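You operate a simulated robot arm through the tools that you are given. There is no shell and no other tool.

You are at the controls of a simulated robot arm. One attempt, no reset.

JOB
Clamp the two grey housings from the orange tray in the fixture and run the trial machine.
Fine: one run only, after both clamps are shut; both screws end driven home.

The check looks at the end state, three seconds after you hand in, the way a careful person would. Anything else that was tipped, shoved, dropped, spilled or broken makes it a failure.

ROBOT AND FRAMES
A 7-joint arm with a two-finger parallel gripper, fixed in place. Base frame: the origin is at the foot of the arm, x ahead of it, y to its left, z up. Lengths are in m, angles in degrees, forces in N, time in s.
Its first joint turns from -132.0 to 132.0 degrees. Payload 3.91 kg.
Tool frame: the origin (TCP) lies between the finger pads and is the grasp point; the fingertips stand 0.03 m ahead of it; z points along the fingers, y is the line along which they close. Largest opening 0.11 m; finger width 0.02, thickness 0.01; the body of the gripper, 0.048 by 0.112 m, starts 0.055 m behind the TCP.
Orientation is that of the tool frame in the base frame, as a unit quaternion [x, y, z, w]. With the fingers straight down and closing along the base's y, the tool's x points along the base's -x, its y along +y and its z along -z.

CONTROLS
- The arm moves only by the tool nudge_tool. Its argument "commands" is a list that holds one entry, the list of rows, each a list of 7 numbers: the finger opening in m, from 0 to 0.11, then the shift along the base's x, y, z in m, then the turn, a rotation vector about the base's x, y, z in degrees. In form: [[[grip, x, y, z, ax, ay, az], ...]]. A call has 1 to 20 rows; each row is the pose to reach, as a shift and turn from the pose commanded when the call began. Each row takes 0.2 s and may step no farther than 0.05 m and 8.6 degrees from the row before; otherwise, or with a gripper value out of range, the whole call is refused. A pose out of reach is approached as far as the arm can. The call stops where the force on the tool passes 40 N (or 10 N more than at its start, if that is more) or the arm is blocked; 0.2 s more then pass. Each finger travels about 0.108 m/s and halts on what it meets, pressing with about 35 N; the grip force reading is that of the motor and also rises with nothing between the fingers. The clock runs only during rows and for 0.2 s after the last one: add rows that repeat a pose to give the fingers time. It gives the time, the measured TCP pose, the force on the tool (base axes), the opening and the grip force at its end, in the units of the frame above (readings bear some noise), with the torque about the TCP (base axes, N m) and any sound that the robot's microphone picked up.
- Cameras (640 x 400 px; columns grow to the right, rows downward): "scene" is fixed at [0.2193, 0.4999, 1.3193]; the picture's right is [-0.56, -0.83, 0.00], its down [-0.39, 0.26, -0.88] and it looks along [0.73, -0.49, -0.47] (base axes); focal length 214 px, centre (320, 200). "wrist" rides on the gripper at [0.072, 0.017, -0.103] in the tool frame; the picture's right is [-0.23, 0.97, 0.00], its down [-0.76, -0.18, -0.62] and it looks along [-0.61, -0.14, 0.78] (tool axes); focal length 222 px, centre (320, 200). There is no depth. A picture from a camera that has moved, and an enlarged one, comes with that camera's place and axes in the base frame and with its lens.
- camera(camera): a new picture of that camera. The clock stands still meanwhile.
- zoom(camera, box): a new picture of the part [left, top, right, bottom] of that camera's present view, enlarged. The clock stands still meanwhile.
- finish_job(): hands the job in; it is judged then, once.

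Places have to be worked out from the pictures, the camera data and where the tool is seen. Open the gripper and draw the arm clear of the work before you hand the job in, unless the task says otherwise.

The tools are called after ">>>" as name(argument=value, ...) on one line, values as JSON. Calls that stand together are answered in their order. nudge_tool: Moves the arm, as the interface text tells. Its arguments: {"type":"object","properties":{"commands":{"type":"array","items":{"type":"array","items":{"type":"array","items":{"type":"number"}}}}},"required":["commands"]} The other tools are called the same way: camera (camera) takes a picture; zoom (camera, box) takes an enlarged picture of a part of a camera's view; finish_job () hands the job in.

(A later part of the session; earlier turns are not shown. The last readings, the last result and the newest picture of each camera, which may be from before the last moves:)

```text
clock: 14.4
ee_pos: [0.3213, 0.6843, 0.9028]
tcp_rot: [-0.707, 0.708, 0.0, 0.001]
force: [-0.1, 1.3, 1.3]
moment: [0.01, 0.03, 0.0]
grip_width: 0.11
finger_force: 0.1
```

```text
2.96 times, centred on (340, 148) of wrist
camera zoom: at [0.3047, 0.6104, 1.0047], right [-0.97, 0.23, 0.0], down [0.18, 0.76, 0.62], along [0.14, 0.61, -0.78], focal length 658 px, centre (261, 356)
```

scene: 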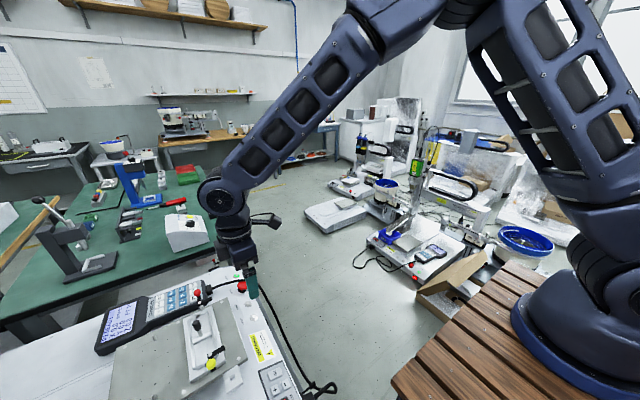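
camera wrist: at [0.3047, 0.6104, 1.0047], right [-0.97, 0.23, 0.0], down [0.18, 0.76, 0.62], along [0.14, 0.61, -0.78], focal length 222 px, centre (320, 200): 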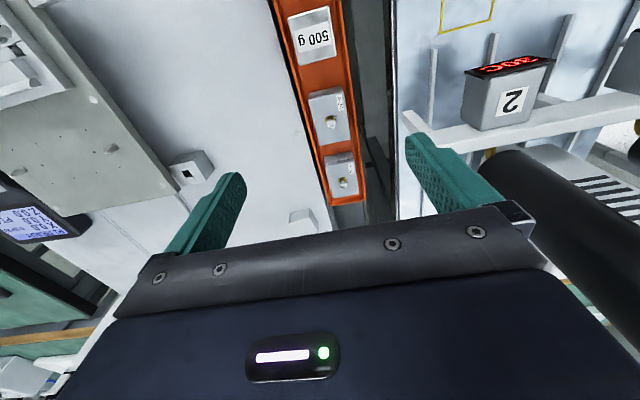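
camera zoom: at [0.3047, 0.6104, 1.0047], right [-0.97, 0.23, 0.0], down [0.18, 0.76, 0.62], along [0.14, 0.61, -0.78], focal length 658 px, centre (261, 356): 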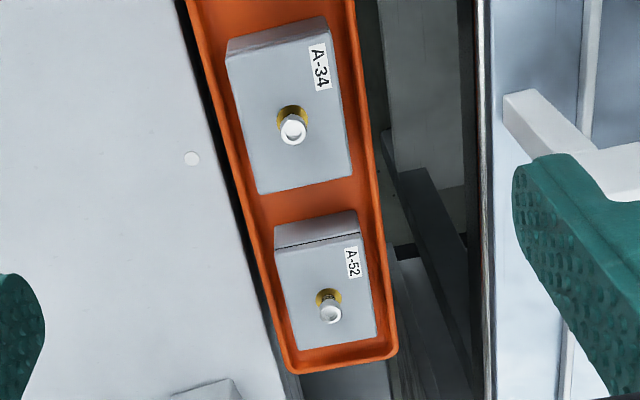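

A-52 spans x 0.294–0.333, y 0.758–0.818; the tray's outer end is at y≈0.835. I enlarge the end gap further.

>>> zoom(camera="wrist", box=[320, 165, 380, 210])

>>> zoom(camera="wrist", box=[300, 80, 370, 130])

```text
8.89 times, centred on (350, 188) of wrist
camera zoom: at [0.3047, 0.6104, 1.0047], right [-0.97, 0.23, 0.0], down [0.18, 0.76, 0.62], along [0.14, 0.61, -0.78], focal length 1974 px, centre (53, 311)
```

zoom: 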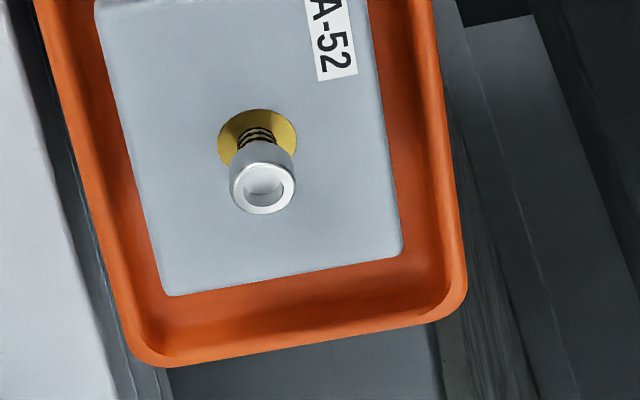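

```text
8.00 times, centred on (335, 105) of wrist
camera zoom: at [0.3047, 0.6104, 1.0047], right [-0.97, 0.23, 0.0], down [0.18, 0.76, 0.62], along [0.14, 0.61, -0.78], focal length 1777 px, centre (200, 960)
```

zoom: 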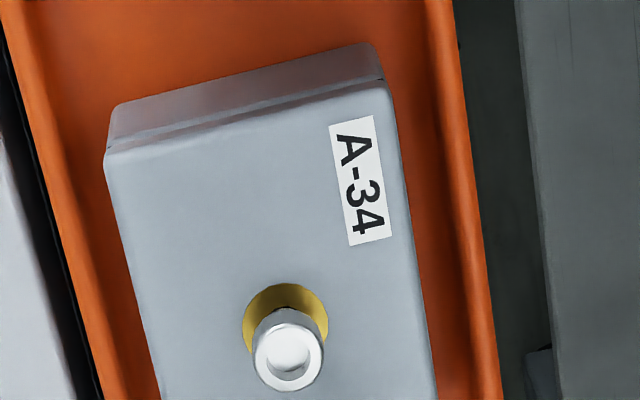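

The end gap at A-52 is only ~11 mm while A-34's gaps are roomy, so I take A-34 first, gripping along y. I turn the tool another +90° so that the camera swings to the open +x side, and check the pose and view.

>>> nudge_tool(commands=[[[0.11, 0, 0, 0.01, 0, 0, 8.5], [0.11, 0, 0, 0.02, 0, 0, 17], [0.11, 0, 0, 0.02, 0, 0, 25.5], [0.11, 0, 0, 0.02, 0, 0, 34], [0.11, 0, 0, 0.02, 0, 0, 42.5], [0.11, 0, 0, 0.02, 0, 0, 51], [0.11, 0, 0, 0.02, 0, 0, 59.5], [0.11, 0, 0, 0.02, 0, 0, 68], [0.11, 0, 0, 0.02, 0, 0, 76], [0.11, 0, 0, 0.02, 0, 0, 84], [0.11, -0.008, 0.018, 0.02, 0, 0, 90]]])

>>> camera(camera="wrist")

>>> camera(camera="scene")

```text
clock: 16.8
ee_pos: [0.3132, 0.7014, 0.9225]
tcp_rot: [1.0, 0.0, -0.001, -0.001]
force: [-0.1, -0.1, -0.3]
moment: [0.03, -0.05, 0.04]
grip_width: 0.1104
finger_force: 0.0
```

```text
taken
camera wrist: at [0.3862, 0.6833, 1.0248], right [-0.23, -0.97, 0.0], down [-0.76, 0.18, 0.62], along [-0.61, 0.14, -0.78], focal length 222 px, centre (320, 200)
```

wrist: 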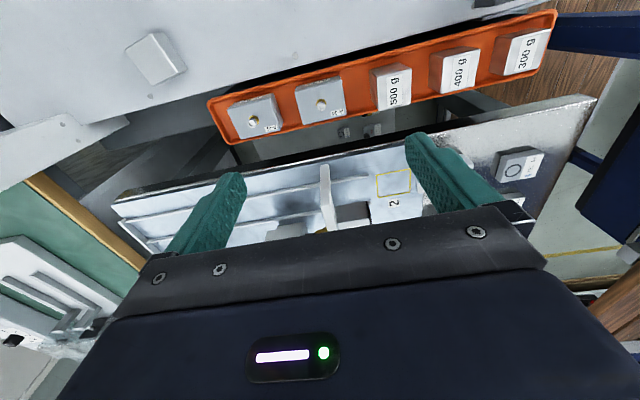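

```text
taken
```

scene: 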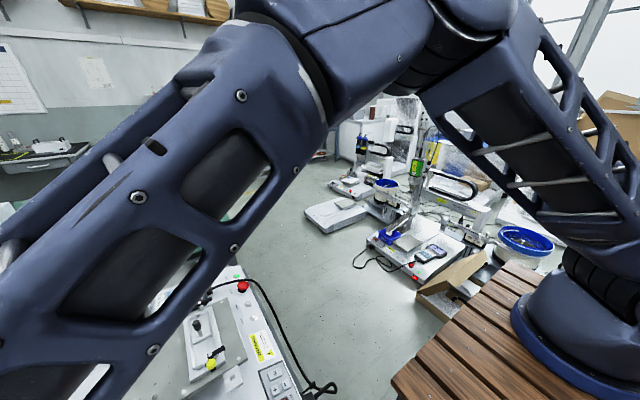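

The pose reached with the fingers closing along y. I enlarge the housings from this new side to refine their positions and the height.

>>> zoom(camera="wrist", box=[200, 70, 380, 150])

>>> zoom(camera="wrist", box=[205, 85, 295, 145])

```text
3.56 times, centred on (290, 110) of wrist
camera zoom: at [0.3862, 0.6833, 1.0248], right [-0.23, -0.97, 0.0], down [-0.76, 0.18, 0.62], along [-0.61, 0.14, -0.78], focal length 790 px, centre (427, 520)
```

zoom: 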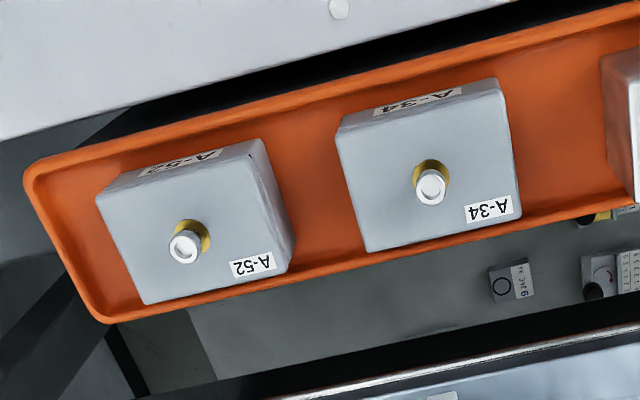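

```text
6.67 times, centred on (250, 115) of wrist
camera zoom: at [0.3862, 0.6833, 1.0248], right [-0.23, -0.97, 0.0], down [-0.76, 0.18, 0.62], along [-0.61, 0.14, -0.78], focal length 1481 px, centre (787, 767)
```

zoom: 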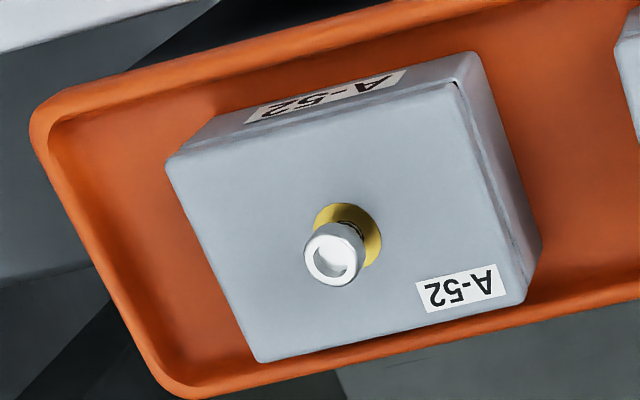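

Triangulating both views: A-34 spans x 0.293–0.332, y 0.672–0.727, top z≈0.747, bottom ≈0.722, and the rim is lower (≈0.733), so I can grip A-34 directly across x with the tips just above the rim. I turn back −90° and descend to a pre-grasp height.

>>> nudge_tool(commands=[[[0.08, 0, 0, 0, 0, 0, -8.5], [0.075, 0, 0, 0, 0, 0, -17], [0.07, 0, 0, 0, 0, 0, -25.5], [0.07, 0, 0, 0, 0, 0, -34], [0.07, 0, 0, 0, 0, 0, -42.5], [0.07, 0, 0, 0, 0, 0, -51], [0.07, 0, 0, 0, 0, 0, -59.5], [0.07, 0, 0, 0, 0, 0, -68], [0.07, 0, 0, 0, 0, 0, -76], [0.07, 0, 0, 0, 0, 0, -84], [0.07, -0.001, -0.0024, 0, 0, 0, -90], [0.07, -0.001, -0.0024, -0.03, 0, 0, -90], [0.07, -0.001, -0.0024, -0.06, 0, 0, -90], [0.07, -0.001, -0.0024, -0.08, 0, 0, -90], [0.07, -0.001, -0.0024, -0.1, 0, 0, -90], [0.07, -0.001, -0.0024, -0.1, 0, 0, -90]]])

>>> camera(camera="wrist")

>>> zoom(camera="wrist", box=[230, 90, 410, 215])

```text
clock: 20.2
ee_pos: [0.3117, 0.6994, 0.8203]
tcp_rot: [-0.706, 0.708, 0.0, 0.0]
force: [0.2, -0.6, 0.1]
moment: [0.02, 0.02, -0.05]
grip_width: 0.0701
finger_force: 0.1
```

```text
taken
camera wrist: at [0.2962, 0.6263, 0.9237], right [-0.97, 0.23, 0.0], down [0.18, 0.76, 0.62], along [0.14, 0.61, -0.78], focal length 222 px, centre (320, 200)
```

wrist: 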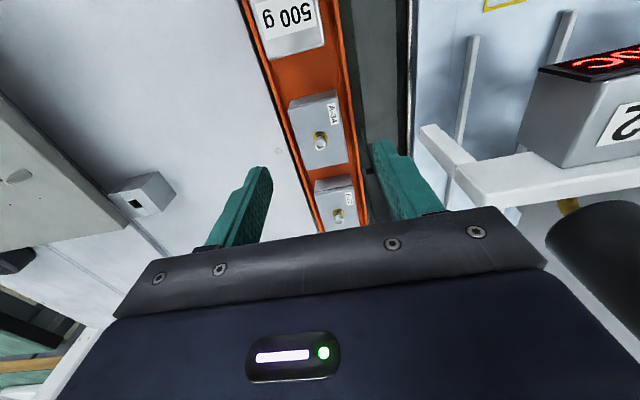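

```text
3.20 times, centred on (320, 152) of wrist
camera zoom: at [0.2962, 0.6263, 0.9237], right [-0.97, 0.23, 0.0], down [0.18, 0.76, 0.62], along [0.14, 0.61, -0.78], focal length 711 px, centre (320, 352)
```

zoom: 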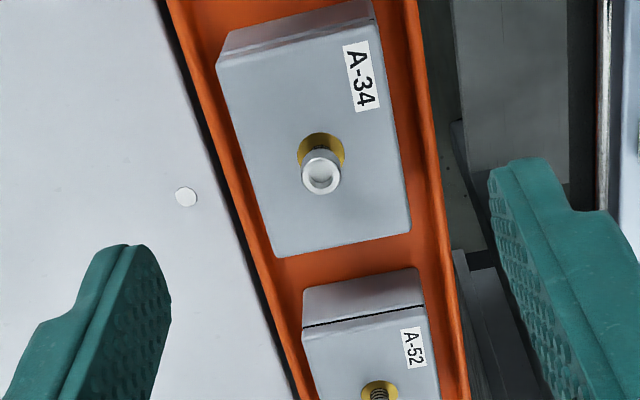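

The view puts A-34's centre at (0.313,0.7000), within a millimetre of the tool. I descend to TCP z≈0.768 and close the fingers.

>>> nudge_tool(commands=[[[0.07, 0.001, 0.0005, -0.02, 0, 0, 0], [0.07, 0.001, 0.0005, -0.04, 0, 0, 0], [0.07, 0.001, 0.0005, -0.052, 0, 0, 0], [0.07, 0.001, 0.0005, -0.052, 0, 0, 0]]])

>>> zoom(camera="wrist", box=[230, 90, 410, 215])

```text
clock: 21.2
ee_pos: [0.3122, 0.7006, 0.7684]
tcp_rot: [0.707, -0.707, 0.0, 0.0]
force: [0.7, 0.8, -0.7]
moment: [-0.02, -0.01, 0.0]
grip_width: 0.0699
finger_force: 0.1
```

```text
3.20 times, centred on (320, 152) of wrist
camera zoom: at [0.2961, 0.6269, 0.8712], right [-0.97, 0.23, 0.0], down [0.18, 0.76, 0.62], along [0.14, 0.61, -0.78], focal length 711 px, centre (320, 352)
```

zoom: 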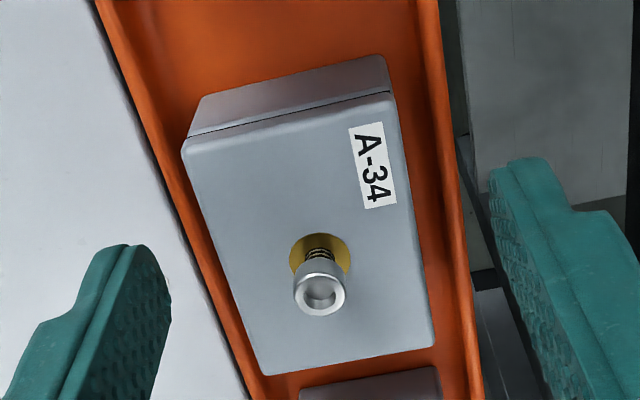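

Top height reads ≈0.746, so the pads overlap about 8–10 mm. I lower 2 mm more and close on the housing.

>>> nudge_tool(commands=[[[0.07, 0.0005, 0, -0.002, 0, 0, 0], [0.05, 0.0005, 0, -0.002, 0, 0, 0], [0.03, 0.0005, 0, -0.002, 0, 0, 0], [0.03, 0.0005, 0, -0.002, 0, 0, 0], [0.03, 0.0005, 0, -0.002, 0, 0, 0]]])

>>> zoom(camera="wrist", box=[230, 90, 410, 215])

```text
clock: 22.4
ee_pos: [0.3135, 0.6996, 0.7672]
tcp_rot: [0.707, -0.707, 0.0, 0.0]
force: [0.2, -0.1, 1.4]
moment: [0.03, 0.0, 0.01]
grip_width: 0.0391
finger_force: 34.9
```

```text
3.20 times, centred on (320, 152) of wrist
camera zoom: at [0.2968, 0.6266, 0.8701], right [-0.97, 0.23, 0.0], down [0.18, 0.76, 0.62], along [0.14, 0.61, -0.78], focal length 711 px, centre (320, 352)
```

zoom: 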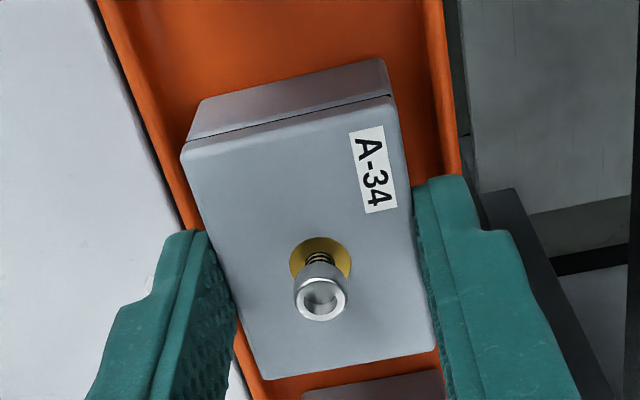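

Gripped: width 0.039 at 35 N. I lift straight up and check.

>>> nudge_tool(commands=[[[0.03, 0, 0, 0.01, 0, 0, 0], [0.03, 0, 0, 0.03, 0, 0, 0], [0.03, 0, 0, 0.06, 0, 0, 0], [0.03, 0, 0, 0.09, 0, 0, 0], [0.03, 0, 0, 0.12, 0, 0, 0]]])

>>> camera(camera="wrist")

>>> zoom(camera="wrist", box=[230, 90, 410, 215])

```text
clock: 23.6
ee_pos: [0.312, 0.6986, 0.8872]
tcp_rot: [-0.707, 0.707, 0.0, 0.0]
force: [-0.4, -0.4, 0.2]
moment: [0.01, -0.01, 0.02]
grip_width: 0.0388
finger_force: 35.2
```

```text
taken
camera wrist: at [0.2965, 0.6257, 0.9891], right [-0.97, 0.23, 0.0], down [0.18, 0.76, 0.62], along [0.14, 0.61, -0.78], focal length 222 px, centre (320, 200)
```

wrist: 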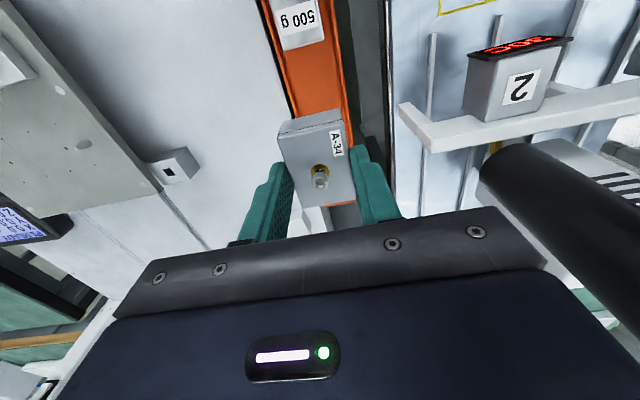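

```text
3.20 times, centred on (320, 152) of wrist
camera zoom: at [0.2965, 0.6257, 0.9891], right [-0.97, 0.23, 0.0], down [0.18, 0.76, 0.62], along [0.14, 0.61, -0.78], focal length 711 px, centre (320, 352)
```

zoom: 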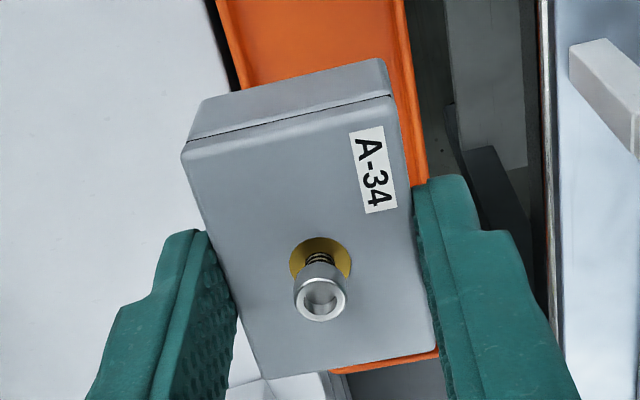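

A-34 is held firmly and centred. I carry it to above the red-side pocket (≈0.679,0.5755), turning −90° so that its long side lies along x.

>>> nudge_tool(commands=[[[0.03, 0.01, -0.0, 0.03, 0, 0, 0], [0.03, 0.04, -0.01, 0.0625, 0, 0, -8.5], [0.03, 0.08, -0.02, 0.0625, 0, 0, -17], [0.03, 0.12, -0.04, 0.0625, 0, 0, -25.5], [0.03, 0.16, -0.05, 0.0625, 0, 0, -34], [0.03, 0.2, -0.065, 0.0625, 0, 0, -42.5], [0.03, 0.24, -0.08, 0.0625, 0, 0, -51], [0.03, 0.28, -0.095, 0.0625, 0, 0, -59.5], [0.03, 0.32, -0.11, 0.0625, 0, 0, -68], [0.03, 0.35, -0.12, 0.0625, 0, 0, -76.5], [0.03, 0.3653, -0.1241, 0.0625, 0, 0, -85], [0.03, 0.3653, -0.1241, 0.0625, 0, 0, -90], [0.03, 0.3653, -0.1241, 0.0625, 0, 0, -90]]])

>>> camera(camera="wrist")

>>> zoom(camera="wrist", box=[230, 90, 410, 215])

>>> camera(camera="scene")

```text
clock: 26.4
ee_pos: [0.68, 0.5777, 0.9502]
tcp_rot: [0.002, 1.0, 0.0, 0.0]
force: [-0.2, 0.4, -0.2]
moment: [-0.01, -0.05, 0.0]
grip_width: 0.039
finger_force: 35.0
```

```text
taken
camera wrist: at [0.608, 0.5926, 1.0521], right [0.23, 0.97, 0.0], down [0.76, -0.18, 0.62], along [0.61, -0.14, -0.78], focal length 222 px, centre (320, 200)
```

wrist: 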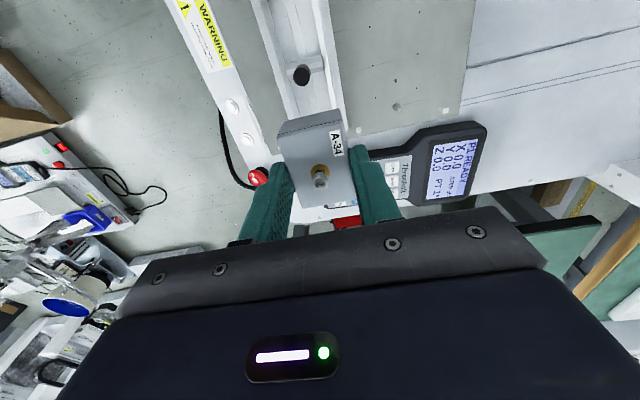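

```text
3.20 times, centred on (320, 152) of wrist
camera zoom: at [0.608, 0.5926, 1.0521], right [0.23, 0.97, 0.0], down [0.76, -0.18, 0.62], along [0.61, -0.14, -0.78], focal length 711 px, centre (320, 352)
```

zoom: 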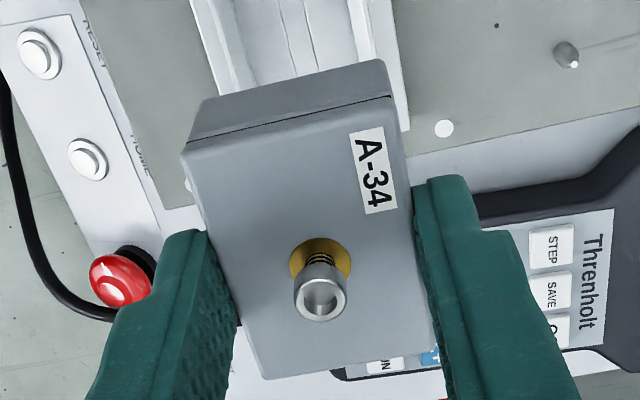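

```text
taken
```

scene: 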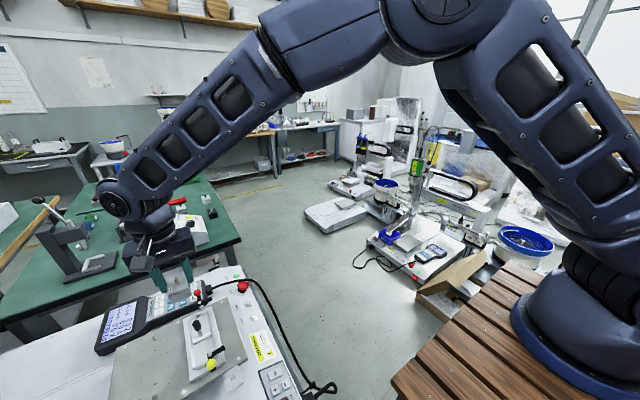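

The held housing hides the pocket, so I shift +x so that the camera is nearly above the red pocket for a precise measure.

>>> nudge_tool(commands=[[[0.03, 0.03, -0.005, 0, 0, 0, 0], [0.03, 0.055, -0.01, 0, 0, 0, 0], [0.03, 0.055, -0.01, 0, 0, 0, 0]]])

>>> zoom(camera="wrist", box=[220, 0, 400, 130])

>>> zoom(camera="wrist", box=[260, 0, 360, 80])

```text
clock: 27.2
ee_pos: [0.7352, 0.5672, 0.9491]
tcp_rot: [0.0, 1.0, 0.0, 0.0]
force: [-0.2, -1.2, -1.1]
moment: [-0.01, -0.03, -0.02]
grip_width: 0.0391
finger_force: 34.9
```

```text
3.08 times, centred on (310, 65) of wrist
camera zoom: at [0.663, 0.5829, 1.0519], right [0.23, 0.97, 0.0], down [0.76, -0.18, 0.62], along [0.61, -0.14, -0.78], focal length 684 px, centre (351, 615)
```

zoom: 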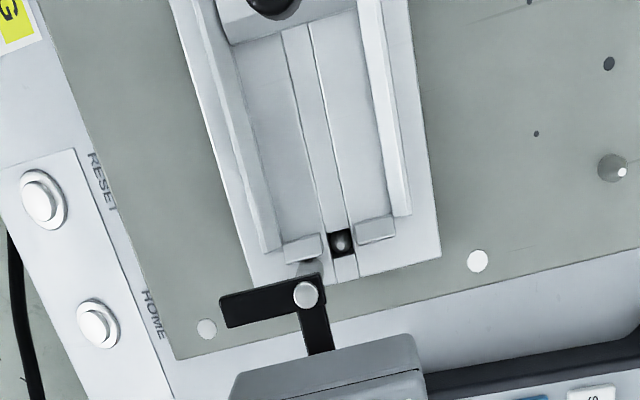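

```text
5.00 times, centred on (310, 40) of wrist
camera zoom: at [0.663, 0.5829, 1.0519], right [0.23, 0.97, 0.0], down [0.76, -0.18, 0.62], along [0.61, -0.14, -0.78], focal length 1111 px, centre (370, 1000)
```

zoom: 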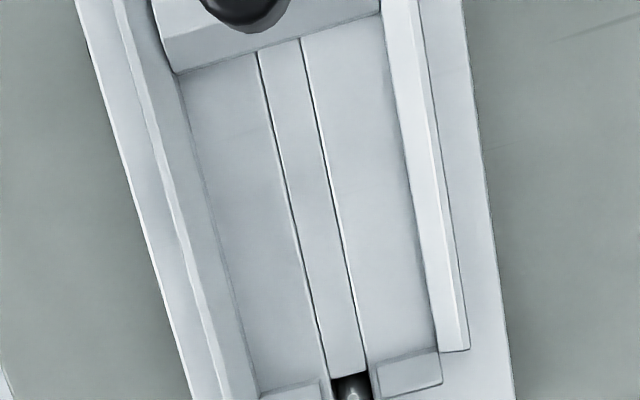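

From this near-overhead view the red pocket measures ~0.060 × 0.0425 around (0.678, ≈0.57); the y value differs a few mm between views, so I will check visually on the way down. I go above the pocket with the housing's bottom still over the knob height.

>>> nudge_tool(commands=[[[0.03, -0.03, 0.003, 0, 0, 0, 0], [0.03, -0.055, 0.0055, 0, 0, 0, 0], [0.03, -0.055, 0.0055, -0.03, 0, 0, 0], [0.03, -0.055, 0.0055, -0.065, 0, 0, 0], [0.03, -0.055, 0.0055, -0.065, 0, 0, 0]]])

>>> camera(camera="wrist")

>>> zoom(camera="wrist", box=[230, 20, 410, 140])

>>> zoom(camera="scene", box=[120, 240, 280, 390])

```text
clock: 28.4
ee_pos: [0.6794, 0.571, 0.8831]
tcp_rot: [-0.001, 1.0, 0.0, 0.0]
force: [0.6, 0.0, -1.1]
moment: [-0.01, 0.01, 0.0]
grip_width: 0.0387
finger_force: 34.9
```

```text
taken
camera wrist: at [0.608, 0.5869, 0.9866], right [0.23, 0.97, 0.0], down [0.76, -0.18, 0.62], along [0.61, -0.14, -0.78], focal length 222 px, centre (320, 200)
```

wrist: 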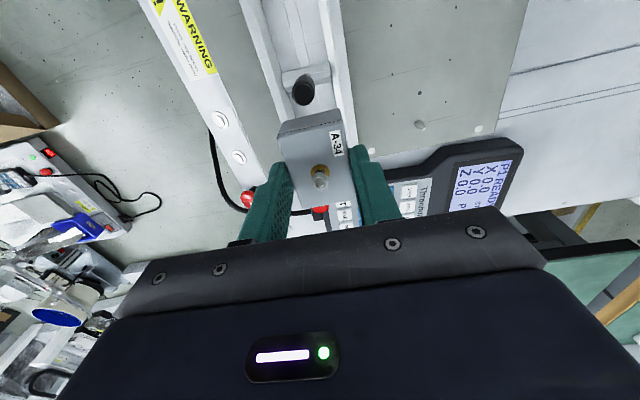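

```text
3.33 times, centred on (320, 80) of wrist
camera zoom: at [0.608, 0.5869, 0.9866], right [0.23, 0.97, 0.0], down [0.76, -0.18, 0.62], along [0.61, -0.14, -0.78], focal length 740 px, centre (320, 600)
```

zoom: 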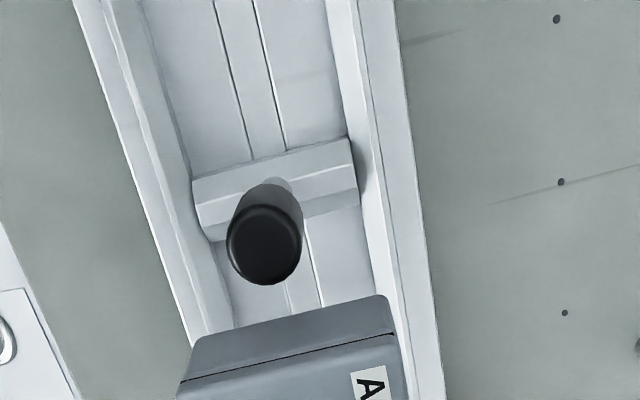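

```text
2.67 times, centred on (200, 315) of scene
camera zoom: at [0.2193, 0.4999, 1.3193], right [-0.56, -0.83, 0.0], down [-0.39, 0.26, -0.88], along [0.73, -0.49, -0.47], focal length 572 px, centre (640, -107)
```

zoom: 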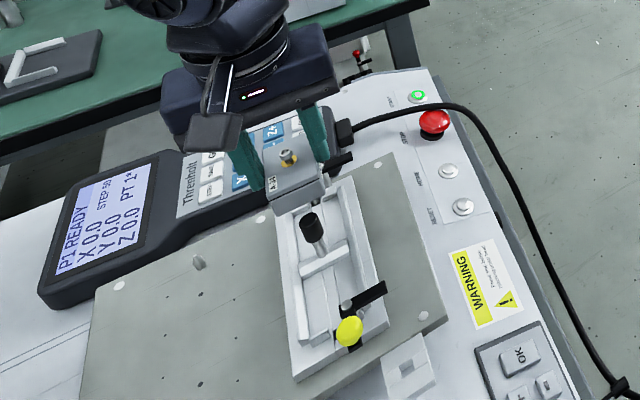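

Relative to the held housing, the pocket centre lies ~3 mm toward −y, and the knob clears the housing end by 1–2 mm. I correct (+1 mm x, −3 mm y) and lower partway past the knob top.

>>> nudge_tool(commands=[[[0.03, 0.001, -0.0028, 0, 0, 0, 0], [0.03, 0.001, -0.0028, -0.01, 0, 0, 0], [0.03, 0.001, -0.0028, -0.02, 0, 0, 0], [0.03, 0.001, -0.0028, -0.03, 0, 0, 0], [0.03, 0.001, -0.0028, -0.04, 0, 0, 0], [0.03, 0.001, -0.0028, -0.04, 0, 0, 0]]])

>>> zoom(camera="wrist", box=[230, 20, 410, 140])

>>> zoom(camera="scene", box=[160, 290, 250, 370])

```text
clock: 29.8
ee_pos: [0.6794, 0.5677, 0.8438]
tcp_rot: [0.0, 1.0, 0.001, 0.0]
force: [0.2, -0.4, -0.4]
moment: [0.02, -0.01, 0.01]
grip_width: 0.0391
finger_force: 35.1
```

```text
3.33 times, centred on (320, 80) of wrist
camera zoom: at [0.6082, 0.5841, 0.9475], right [0.23, 0.97, 0.0], down [0.76, -0.18, 0.62], along [0.61, -0.14, -0.78], focal length 740 px, centre (320, 600)
```

zoom: 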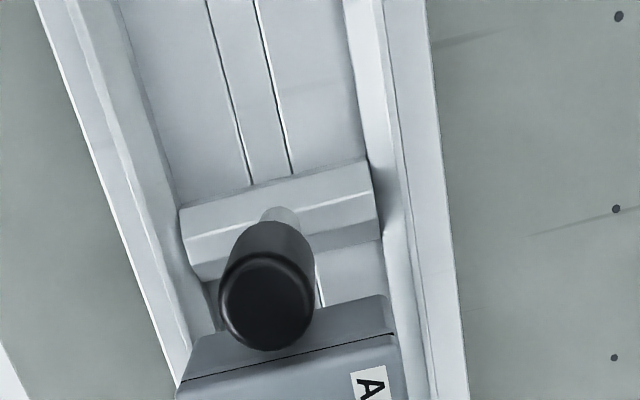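

```text
5.00 times, centred on (205, 330) of scene
camera zoom: at [0.2193, 0.4999, 1.3193], right [-0.56, -0.83, 0.0], down [-0.39, 0.26, -0.88], along [0.73, -0.49, -0.47], focal length 1072 px, centre (895, -450)
```

zoom: 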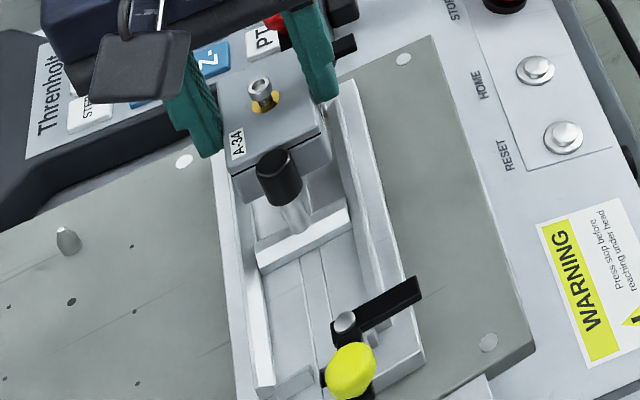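

No contact; the housing is now centred in the pocket laterally (±0.5 mm) with ~2 mm at each end. I keep lowering in small steps toward the floor.

>>> nudge_tool(commands=[[[0.03, 0, 0, -0.008, 0, 0, 0], [0.03, 0, 0, -0.016, 0, 0, 0], [0.03, 0, 0, -0.024, 0, 0, 0], [0.03, 0, 0, -0.03, 0, 0, 0], [0.03, 0, 0, -0.03, 0, 0, 0]]])

>>> zoom(camera="wrist", box=[230, 20, 410, 140])

>>> zoom(camera="scene", box=[160, 290, 250, 370])

```text
clock: 31.0
ee_pos: [0.6788, 0.5682, 0.8134]
tcp_rot: [0.0, 1.0, -0.001, 0.0]
force: [-4.3, 6.2, -4.6]
moment: [0.27, 0.27, -0.03]
grip_width: 0.0387
finger_force: 34.5
```

```text
3.33 times, centred on (320, 80) of wrist
camera zoom: at [0.6072, 0.5841, 0.9165], right [0.23, 0.97, 0.0], down [0.76, -0.18, 0.62], along [0.61, -0.14, -0.78], focal length 740 px, centre (320, 600)
```

zoom: 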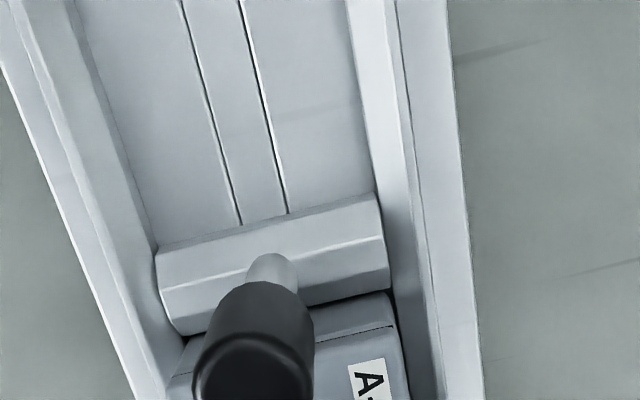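

```text
5.00 times, centred on (205, 330) of scene
camera zoom: at [0.2193, 0.4999, 1.3193], right [-0.56, -0.83, 0.0], down [-0.39, 0.26, -0.88], along [0.73, -0.49, -0.47], focal length 1072 px, centre (895, -450)
```

zoom: 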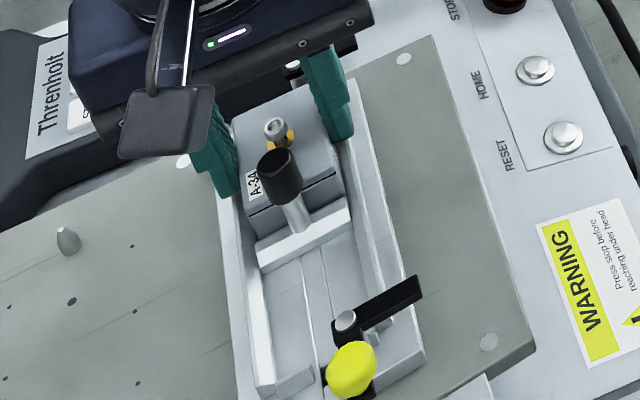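

A small side force shows (about 4–6 N), so the housing touches a rail or stop lightly. I hold still for a moment to get a settled reading.

>>> nudge_tool(commands=[[[0.03, 0, 0, 0, 0, 0, 0], [0.03, 0, 0, 0, 0, 0, 0]]])

```text
clock: 31.6
ee_pos: [0.6792, 0.5683, 0.8156]
tcp_rot: [0.0, 1.0, 0.0, -0.001]
force: [-9.6, 3.2, -5.9]
moment: [0.17, 0.51, -0.02]
grip_width: 0.0389
finger_force: 35.4
```

The readings suggest a light catch; to learn the direction, I back up 4 mm and read again.

>>> nudge_tool(commands=[[[0.03, 0, 0, 0.002, 0, 0, 0], [0.03, 0, 0, 0.004, 0, 0, 0], [0.03, 0, 0, 0.004, 0, 0, 0]]])

>>> zoom(camera="wrist", box=[260, 70, 380, 150])

```text
clock: 32.4
ee_pos: [0.6812, 0.5669, 0.8189]
tcp_rot: [0.001, 1.0, 0.0, 0.0]
force: [-0.2, -0.1, 1.6]
moment: [0.02, 0.05, -0.02]
grip_width: 0.0389
finger_force: 35.4
```

```text
5.00 times, centred on (320, 110) of wrist
camera zoom: at [0.6092, 0.5836, 0.9221], right [0.23, 0.97, 0.0], down [0.76, -0.18, 0.62], along [0.61, -0.14, -0.78], focal length 1111 px, centre (320, 650)
```

zoom: 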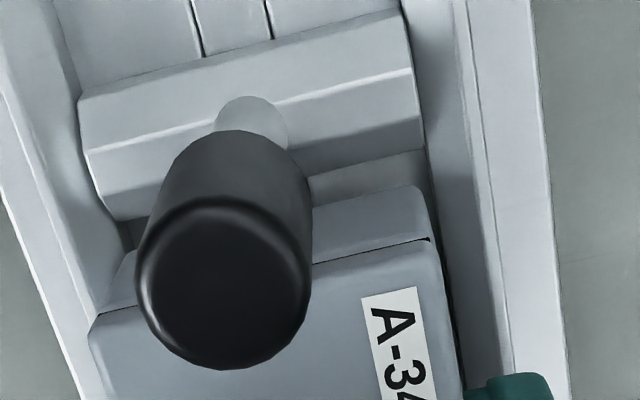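

The contact line fits the housing's +x face pressing on the end stop (force −x), so I shift 1.2 mm toward −x and lower again.

>>> nudge_tool(commands=[[[0.03, -0.0012, 0.0004, 0, 0, 0, 0], [0.03, -0.0012, 0.0004, -0.004, 0, 0, 0], [0.03, -0.0012, 0.0004, -0.004, 0, 0, 0]]])

```text
clock: 33.2
ee_pos: [0.6785, 0.5692, 0.8139]
tcp_rot: [-0.001, 1.0, 0.0, 0.0]
force: [0.2, -0.1, -1.1]
moment: [-0.09, -0.01, -0.03]
grip_width: 0.0388
finger_force: 34.4
```

Now free of contact at the same depth. I continue down in small steps toward the floor.

>>> nudge_tool(commands=[[[0.03, 0, 0, -0.002, 0, 0, 0], [0.03, 0, 0, -0.004, 0, 0, 0], [0.03, 0, 0, -0.004, 0, 0, 0]]])

```text
clock: 34.0
ee_pos: [0.6789, 0.5676, 0.8116]
tcp_rot: [0.0, 1.0, 0.001, 0.0]
force: [-1.2, -3.4, 22.0]
moment: [-0.13, 0.68, 0.02]
grip_width: 0.0392
finger_force: 34.7
```

The tool now feels 22 N upward, with the moment placing the contact at the housing's −x end. I look to see whether it sits on the floor or on the divider's bevel.

>>> zoom(camera="wrist", box=[260, 70, 380, 150])

>>> zoom(camera="scene", box=[180, 300, 230, 340])

```text
5.00 times, centred on (320, 110) of wrist
camera zoom: at [0.6068, 0.5848, 0.9148], right [0.23, 0.97, 0.0], down [0.76, -0.18, 0.62], along [0.61, -0.14, -0.78], focal length 1111 px, centre (320, 650)
```

zoom: 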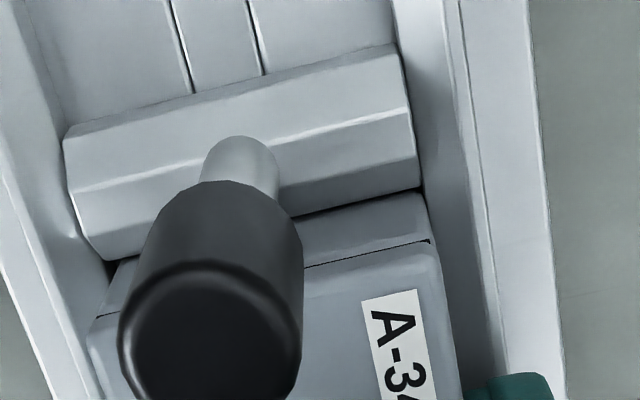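

```text
10.00 times, centred on (205, 320) of scene
camera zoom: at [0.2193, 0.4999, 1.3193], right [-0.56, -0.83, 0.0], down [-0.39, 0.26, -0.88], along [0.73, -0.49, -0.47], focal length 2145 px, centre (1470, -1000)
```

zoom: 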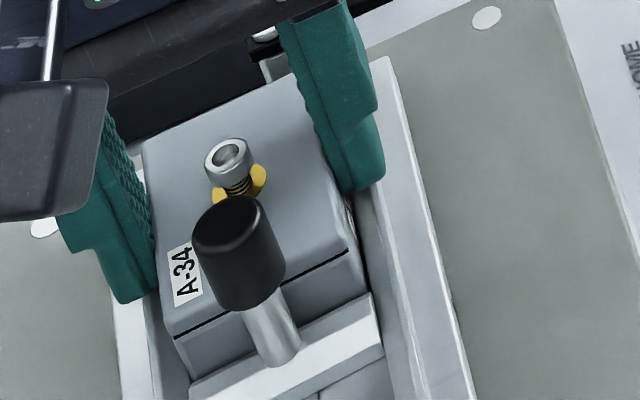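

The −x bottom edge seems to catch on the divider's bevel. I lift 3 mm, shift +0.6 mm in x, and lower again.

>>> nudge_tool(commands=[[[0.03, 0, 0, 0.003, 0, 0, 0], [0.03, 0.0006, 0, 0.003, 0, 0, 0], [0.03, 0.0006, 0, 0.001, 0, 0, 0], [0.03, 0.0006, 0, 0.0, 0, 0, 0], [0.03, 0.0006, 0, 0.0, 0, 0, 0]]])

```text
clock: 35.2
ee_pos: [0.6777, 0.5679, 0.812]
tcp_rot: [-0.001, 1.0, 0.0, 0.001]
force: [-1.2, -0.4, 17.1]
moment: [-0.02, 0.64, 0.0]
grip_width: 0.0389
finger_force: 34.7
```

Still 17 N with the contact at the −x end; the housing may have pitched slightly in the grip and be touching the floor there. I compare its look in the grip with the earlier picture.

>>> zoom(camera="wrist", box=[230, 90, 410, 215])

>>> zoom(camera="scene", box=[180, 300, 230, 340])

```text
3.20 times, centred on (320, 152) of wrist
camera zoom: at [0.6072, 0.5839, 0.9147], right [0.23, 0.97, 0.0], down [0.76, -0.18, 0.62], along [0.61, -0.14, -0.78], focal length 711 px, centre (320, 352)
```

zoom: 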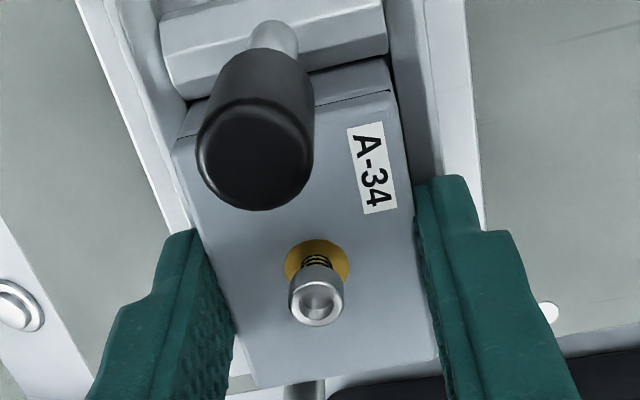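

```text
10.00 times, centred on (205, 320) of scene
camera zoom: at [0.2193, 0.4999, 1.3193], right [-0.56, -0.83, 0.0], down [-0.39, 0.26, -0.88], along [0.73, -0.49, -0.47], focal length 2145 px, centre (1470, -1000)
```

zoom: 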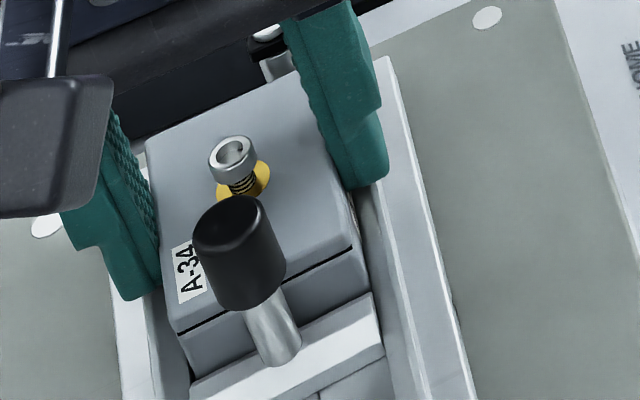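

The housing appears pitched ~2–3° with its −x end already at the floor (z≈0.763) and inside the pocket, so opening the fingers will let it drop flat. I ease up 1 mm and open.

>>> nudge_tool(commands=[[[0.03, 0, 0, 0.001, 0, 0, 0], [0.042, 0, 0, 0.001, 0, 0, 0], [0.05, 0, 0, 0.001, 0, 0, 0], [0.06, 0, 0, 0.001, 0, 0, 0], [0.06, 0, 0, 0.001, 0, 0, 0]]])

>>> zoom(camera="wrist", box=[230, 90, 410, 215])

>>> zoom(camera="scene", box=[180, 300, 230, 340])

```text
clock: 36.4
ee_pos: [0.6801, 0.5675, 0.8111]
tcp_rot: [-0.001, 1.0, 0.0, 0.0]
force: [1.0, -1.0, 0.2]
moment: [-0.03, 0.03, -0.02]
grip_width: 0.0601
finger_force: 0.0
```

```text
3.20 times, centred on (320, 152) of wrist
camera zoom: at [0.6075, 0.5839, 0.9139], right [0.23, 0.97, 0.0], down [0.76, -0.18, 0.62], along [0.61, -0.14, -0.78], focal length 711 px, centre (320, 352)
```

zoom: 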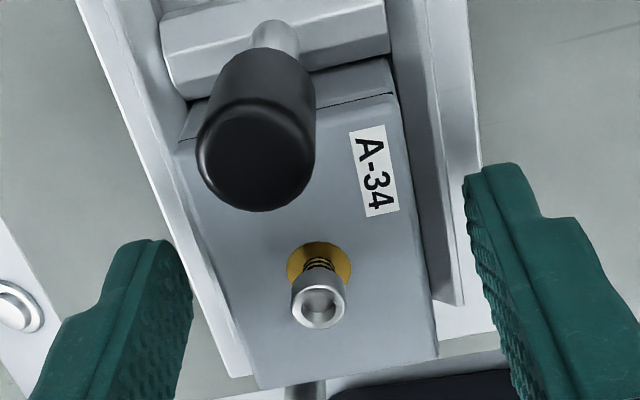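

```text
10.00 times, centred on (205, 320) of scene
camera zoom: at [0.2193, 0.4999, 1.3193], right [-0.56, -0.83, 0.0], down [-0.39, 0.26, -0.88], along [0.73, -0.49, -0.47], focal length 2145 px, centre (1470, -1000)
```

zoom: 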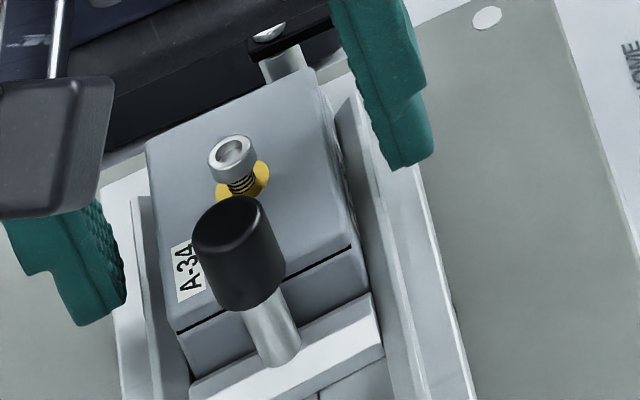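

The fingers are open and the housing stays. I retreat straight up and look at its seating from above.

>>> nudge_tool(commands=[[[0.06, 0, 0, 0.02, 0, 0, 0], [0.06, 0, 0, 0.05, 0, 0, 0], [0.06, 0, 0, 0.09, 0, 0, 0], [0.06, 0.04, -0.005, 0.12, 0, 0, 0], [0.06, 0.07, -0.01, 0.12, 0, 0, 0], [0.06, 0.07, -0.01, 0.12, 0, 0, 0]]])

>>> zoom(camera="wrist", box=[250, 20, 370, 110])

>>> zoom(camera="scene", box=[180, 300, 230, 340])

```text
refused: row 4 steps farther than a row can; nothing moved
```

```text
4.44 times, centred on (310, 65) of wrist
camera zoom: at [0.6075, 0.5839, 0.9139], right [0.23, 0.97, 0.0], down [0.76, -0.18, 0.62], along [0.61, -0.14, -0.78], focal length 987 px, centre (364, 800)
```

zoom: 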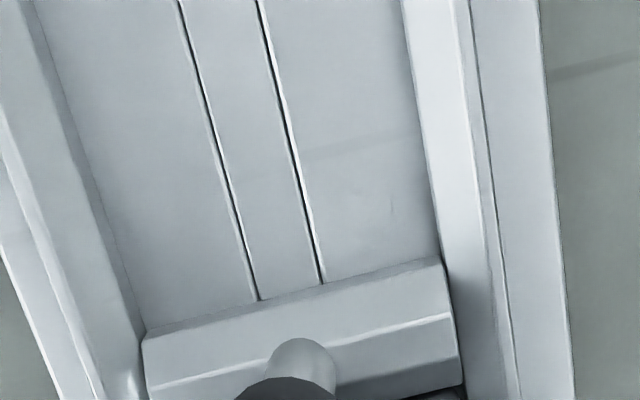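

```text
10.00 times, centred on (205, 320) of scene
camera zoom: at [0.2193, 0.4999, 1.3193], right [-0.56, -0.83, 0.0], down [-0.39, 0.26, -0.88], along [0.73, -0.49, -0.47], focal length 2145 px, centre (1470, -1000)
```

zoom: 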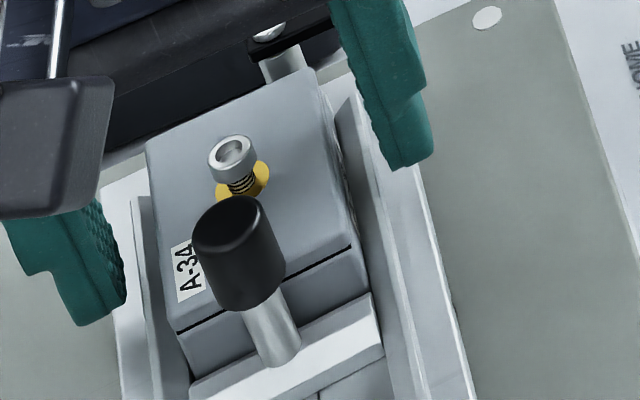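

The step was too long; I resend the retreat in smaller increments.

>>> nudge_tool(commands=[[[0.06, 0, 0, 0.02, 0, 0, 0], [0.06, 0, 0, 0.05, 0, 0, 0], [0.06, 0, 0, 0.09, 0, 0, 0], [0.06, 0.03, -0.005, 0.11, 0, 0, 0], [0.06, 0.06, -0.01, 0.12, 0, 0, 0], [0.06, 0.07, -0.01, 0.12, 0, 0, 0]]])

>>> zoom(camera="wrist", box=[250, 20, 370, 110])

>>> zoom(camera="scene", box=[180, 300, 230, 340])

```text
clock: 37.8
ee_pos: [0.7488, 0.5571, 0.9318]
tcp_rot: [-0.001, 1.0, 0.0, 0.0]
force: [0.0, 0.3, -0.9]
moment: [0.01, 0.01, 0.0]
grip_width: 0.0597
finger_force: 0.0
```

```text
4.44 times, centred on (310, 65) of wrist
camera zoom: at [0.6774, 0.5741, 1.0341], right [0.23, 0.97, 0.0], down [0.76, -0.18, 0.62], along [0.61, -0.14, -0.78], focal length 987 px, centre (364, 800)
```

zoom: 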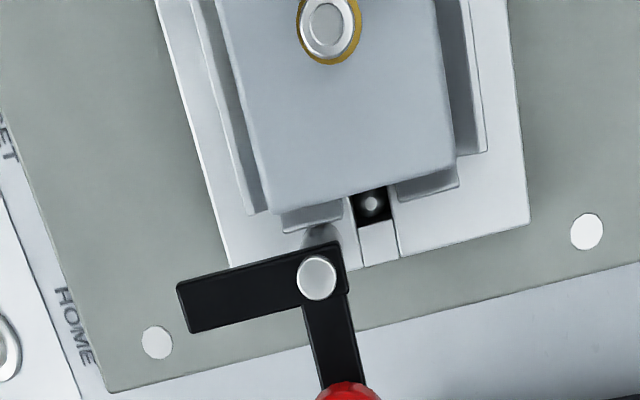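

```text
10.00 times, centred on (205, 320) of scene
camera zoom: at [0.2193, 0.4999, 1.3193], right [-0.56, -0.83, 0.0], down [-0.39, 0.26, -0.88], along [0.73, -0.49, -0.47], focal length 2145 px, centre (1470, -1000)
```

zoom: 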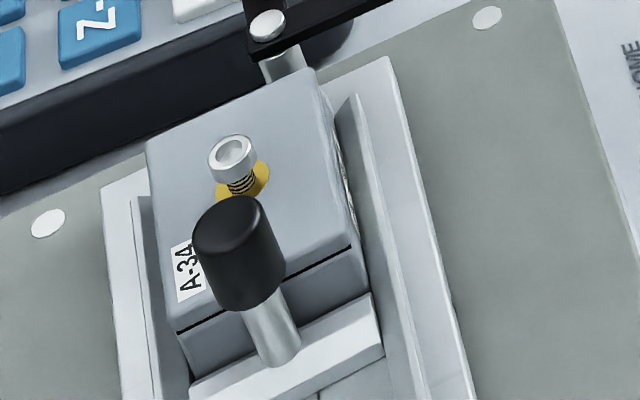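

A-34 sits in the pocket between the rails, though its +x end may be ~3 mm high. I close the fingers and press gently on the top near its +x end, beside the screw and clear of the clamp post.

>>> nudge_tool(commands=[[[0.03, -0.02, 0.01, 0, 0, 0, 0], [0.0, -0.0522, 0.0174, 0, 0, 0, 0], [0.0, -0.0522, 0.0174, -0.04, 0, 0, 0], [0.0, -0.0522, 0.0174, -0.08, 0, 0, 0], [0.0, -0.0522, 0.0174, -0.1, 0, 0, 0], [0.0, -0.0522, 0.0174, -0.106, 0, 0, 0], [0.0, -0.0522, 0.0174, -0.11, 0, 0, 0], [0.0, -0.0522, 0.0174, -0.112, 0, 0, 0], [0.0, -0.0522, 0.0174, -0.112, 0, 0, 0]]])

>>> zoom(camera="wrist", box=[230, 60, 410, 215])

```text
clock: 39.3
ee_pos: [0.6984, 0.577, 0.8292]
tcp_rot: [0.001, 1.0, 0.002, 0.001]
force: [-5.4, -4.9, 14.7]
moment: [-0.17, 0.29, 0.0]
grip_width: 0.0
finger_force: 34.7
stopped in row 7: the force on the tool passed its limit at 48 N (the readings are from after the stop); the commanded pose is now the measured one
```

```text
2.58 times, centred on (320, 138) of wrist
camera zoom: at [0.626, 0.5924, 0.9317], right [0.23, 0.97, 0.0], down [0.76, -0.18, 0.62], along [0.61, -0.14, -0.78], focal length 573 px, centre (320, 361)
```

zoom: 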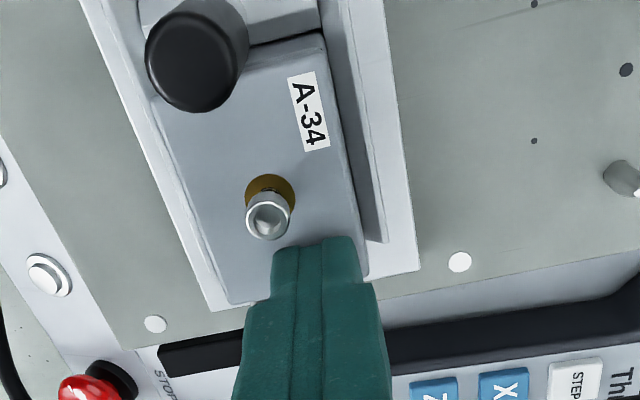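

The fingertip corner came down on the screw head instead (tip z≈0.799), so I back off upward at once and inspect the screw.

>>> nudge_tool(commands=[[[0.0, 0, 0, 0.02, 0, 0, 0], [0.0, 0, 0, 0.05, 0, 0, 0], [0.0, 0.03, -0.01, 0.08, 0, 0, 0], [0.0, 0.05, -0.015, 0.1, 0, 0, 0], [0.0, 0.05, -0.015, 0.1, 0, 0, 0]]])

>>> zoom(camera="wrist", box=[250, 0, 370, 90])

>>> zoom(camera="scene", box=[180, 300, 230, 340])

```text
clock: 40.5
ee_pos: [0.7498, 0.5608, 0.9285]
tcp_rot: [0.0, 1.0, 0.002, 0.001]
force: [-0.1, 0.2, -0.6]
moment: [0.01, 0.05, 0.02]
grip_width: 0.0
finger_force: 35.1
```

```text
4.44 times, centred on (310, 45) of wrist
camera zoom: at [0.6768, 0.5767, 1.0309], right [0.23, 0.97, 0.0], down [0.76, -0.18, 0.62], along [0.61, -0.14, -0.78], focal length 987 px, centre (364, 889)
```

zoom: 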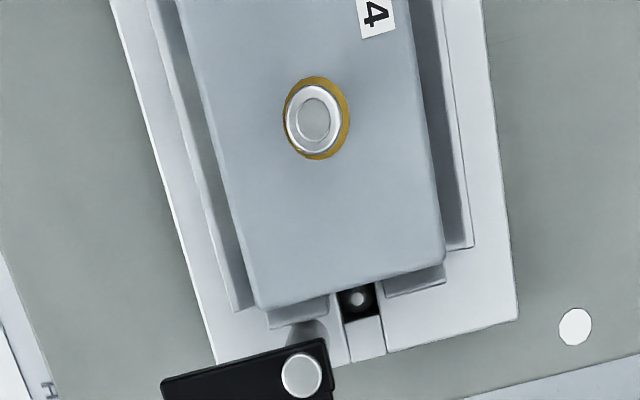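

```text
10.00 times, centred on (205, 320) of scene
camera zoom: at [0.2193, 0.4999, 1.3193], right [-0.56, -0.83, 0.0], down [-0.39, 0.26, -0.88], along [0.73, -0.49, -0.47], focal length 2145 px, centre (1470, -1000)
```

zoom: 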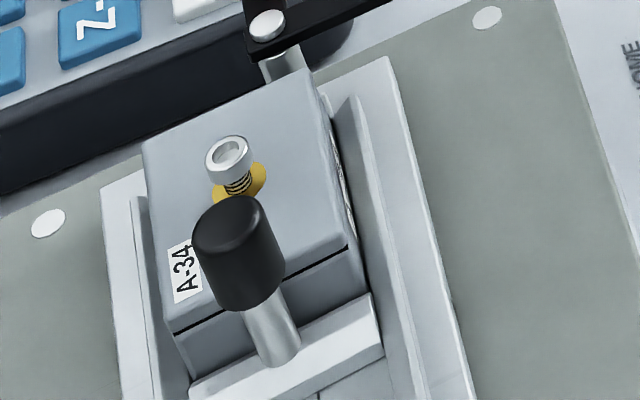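

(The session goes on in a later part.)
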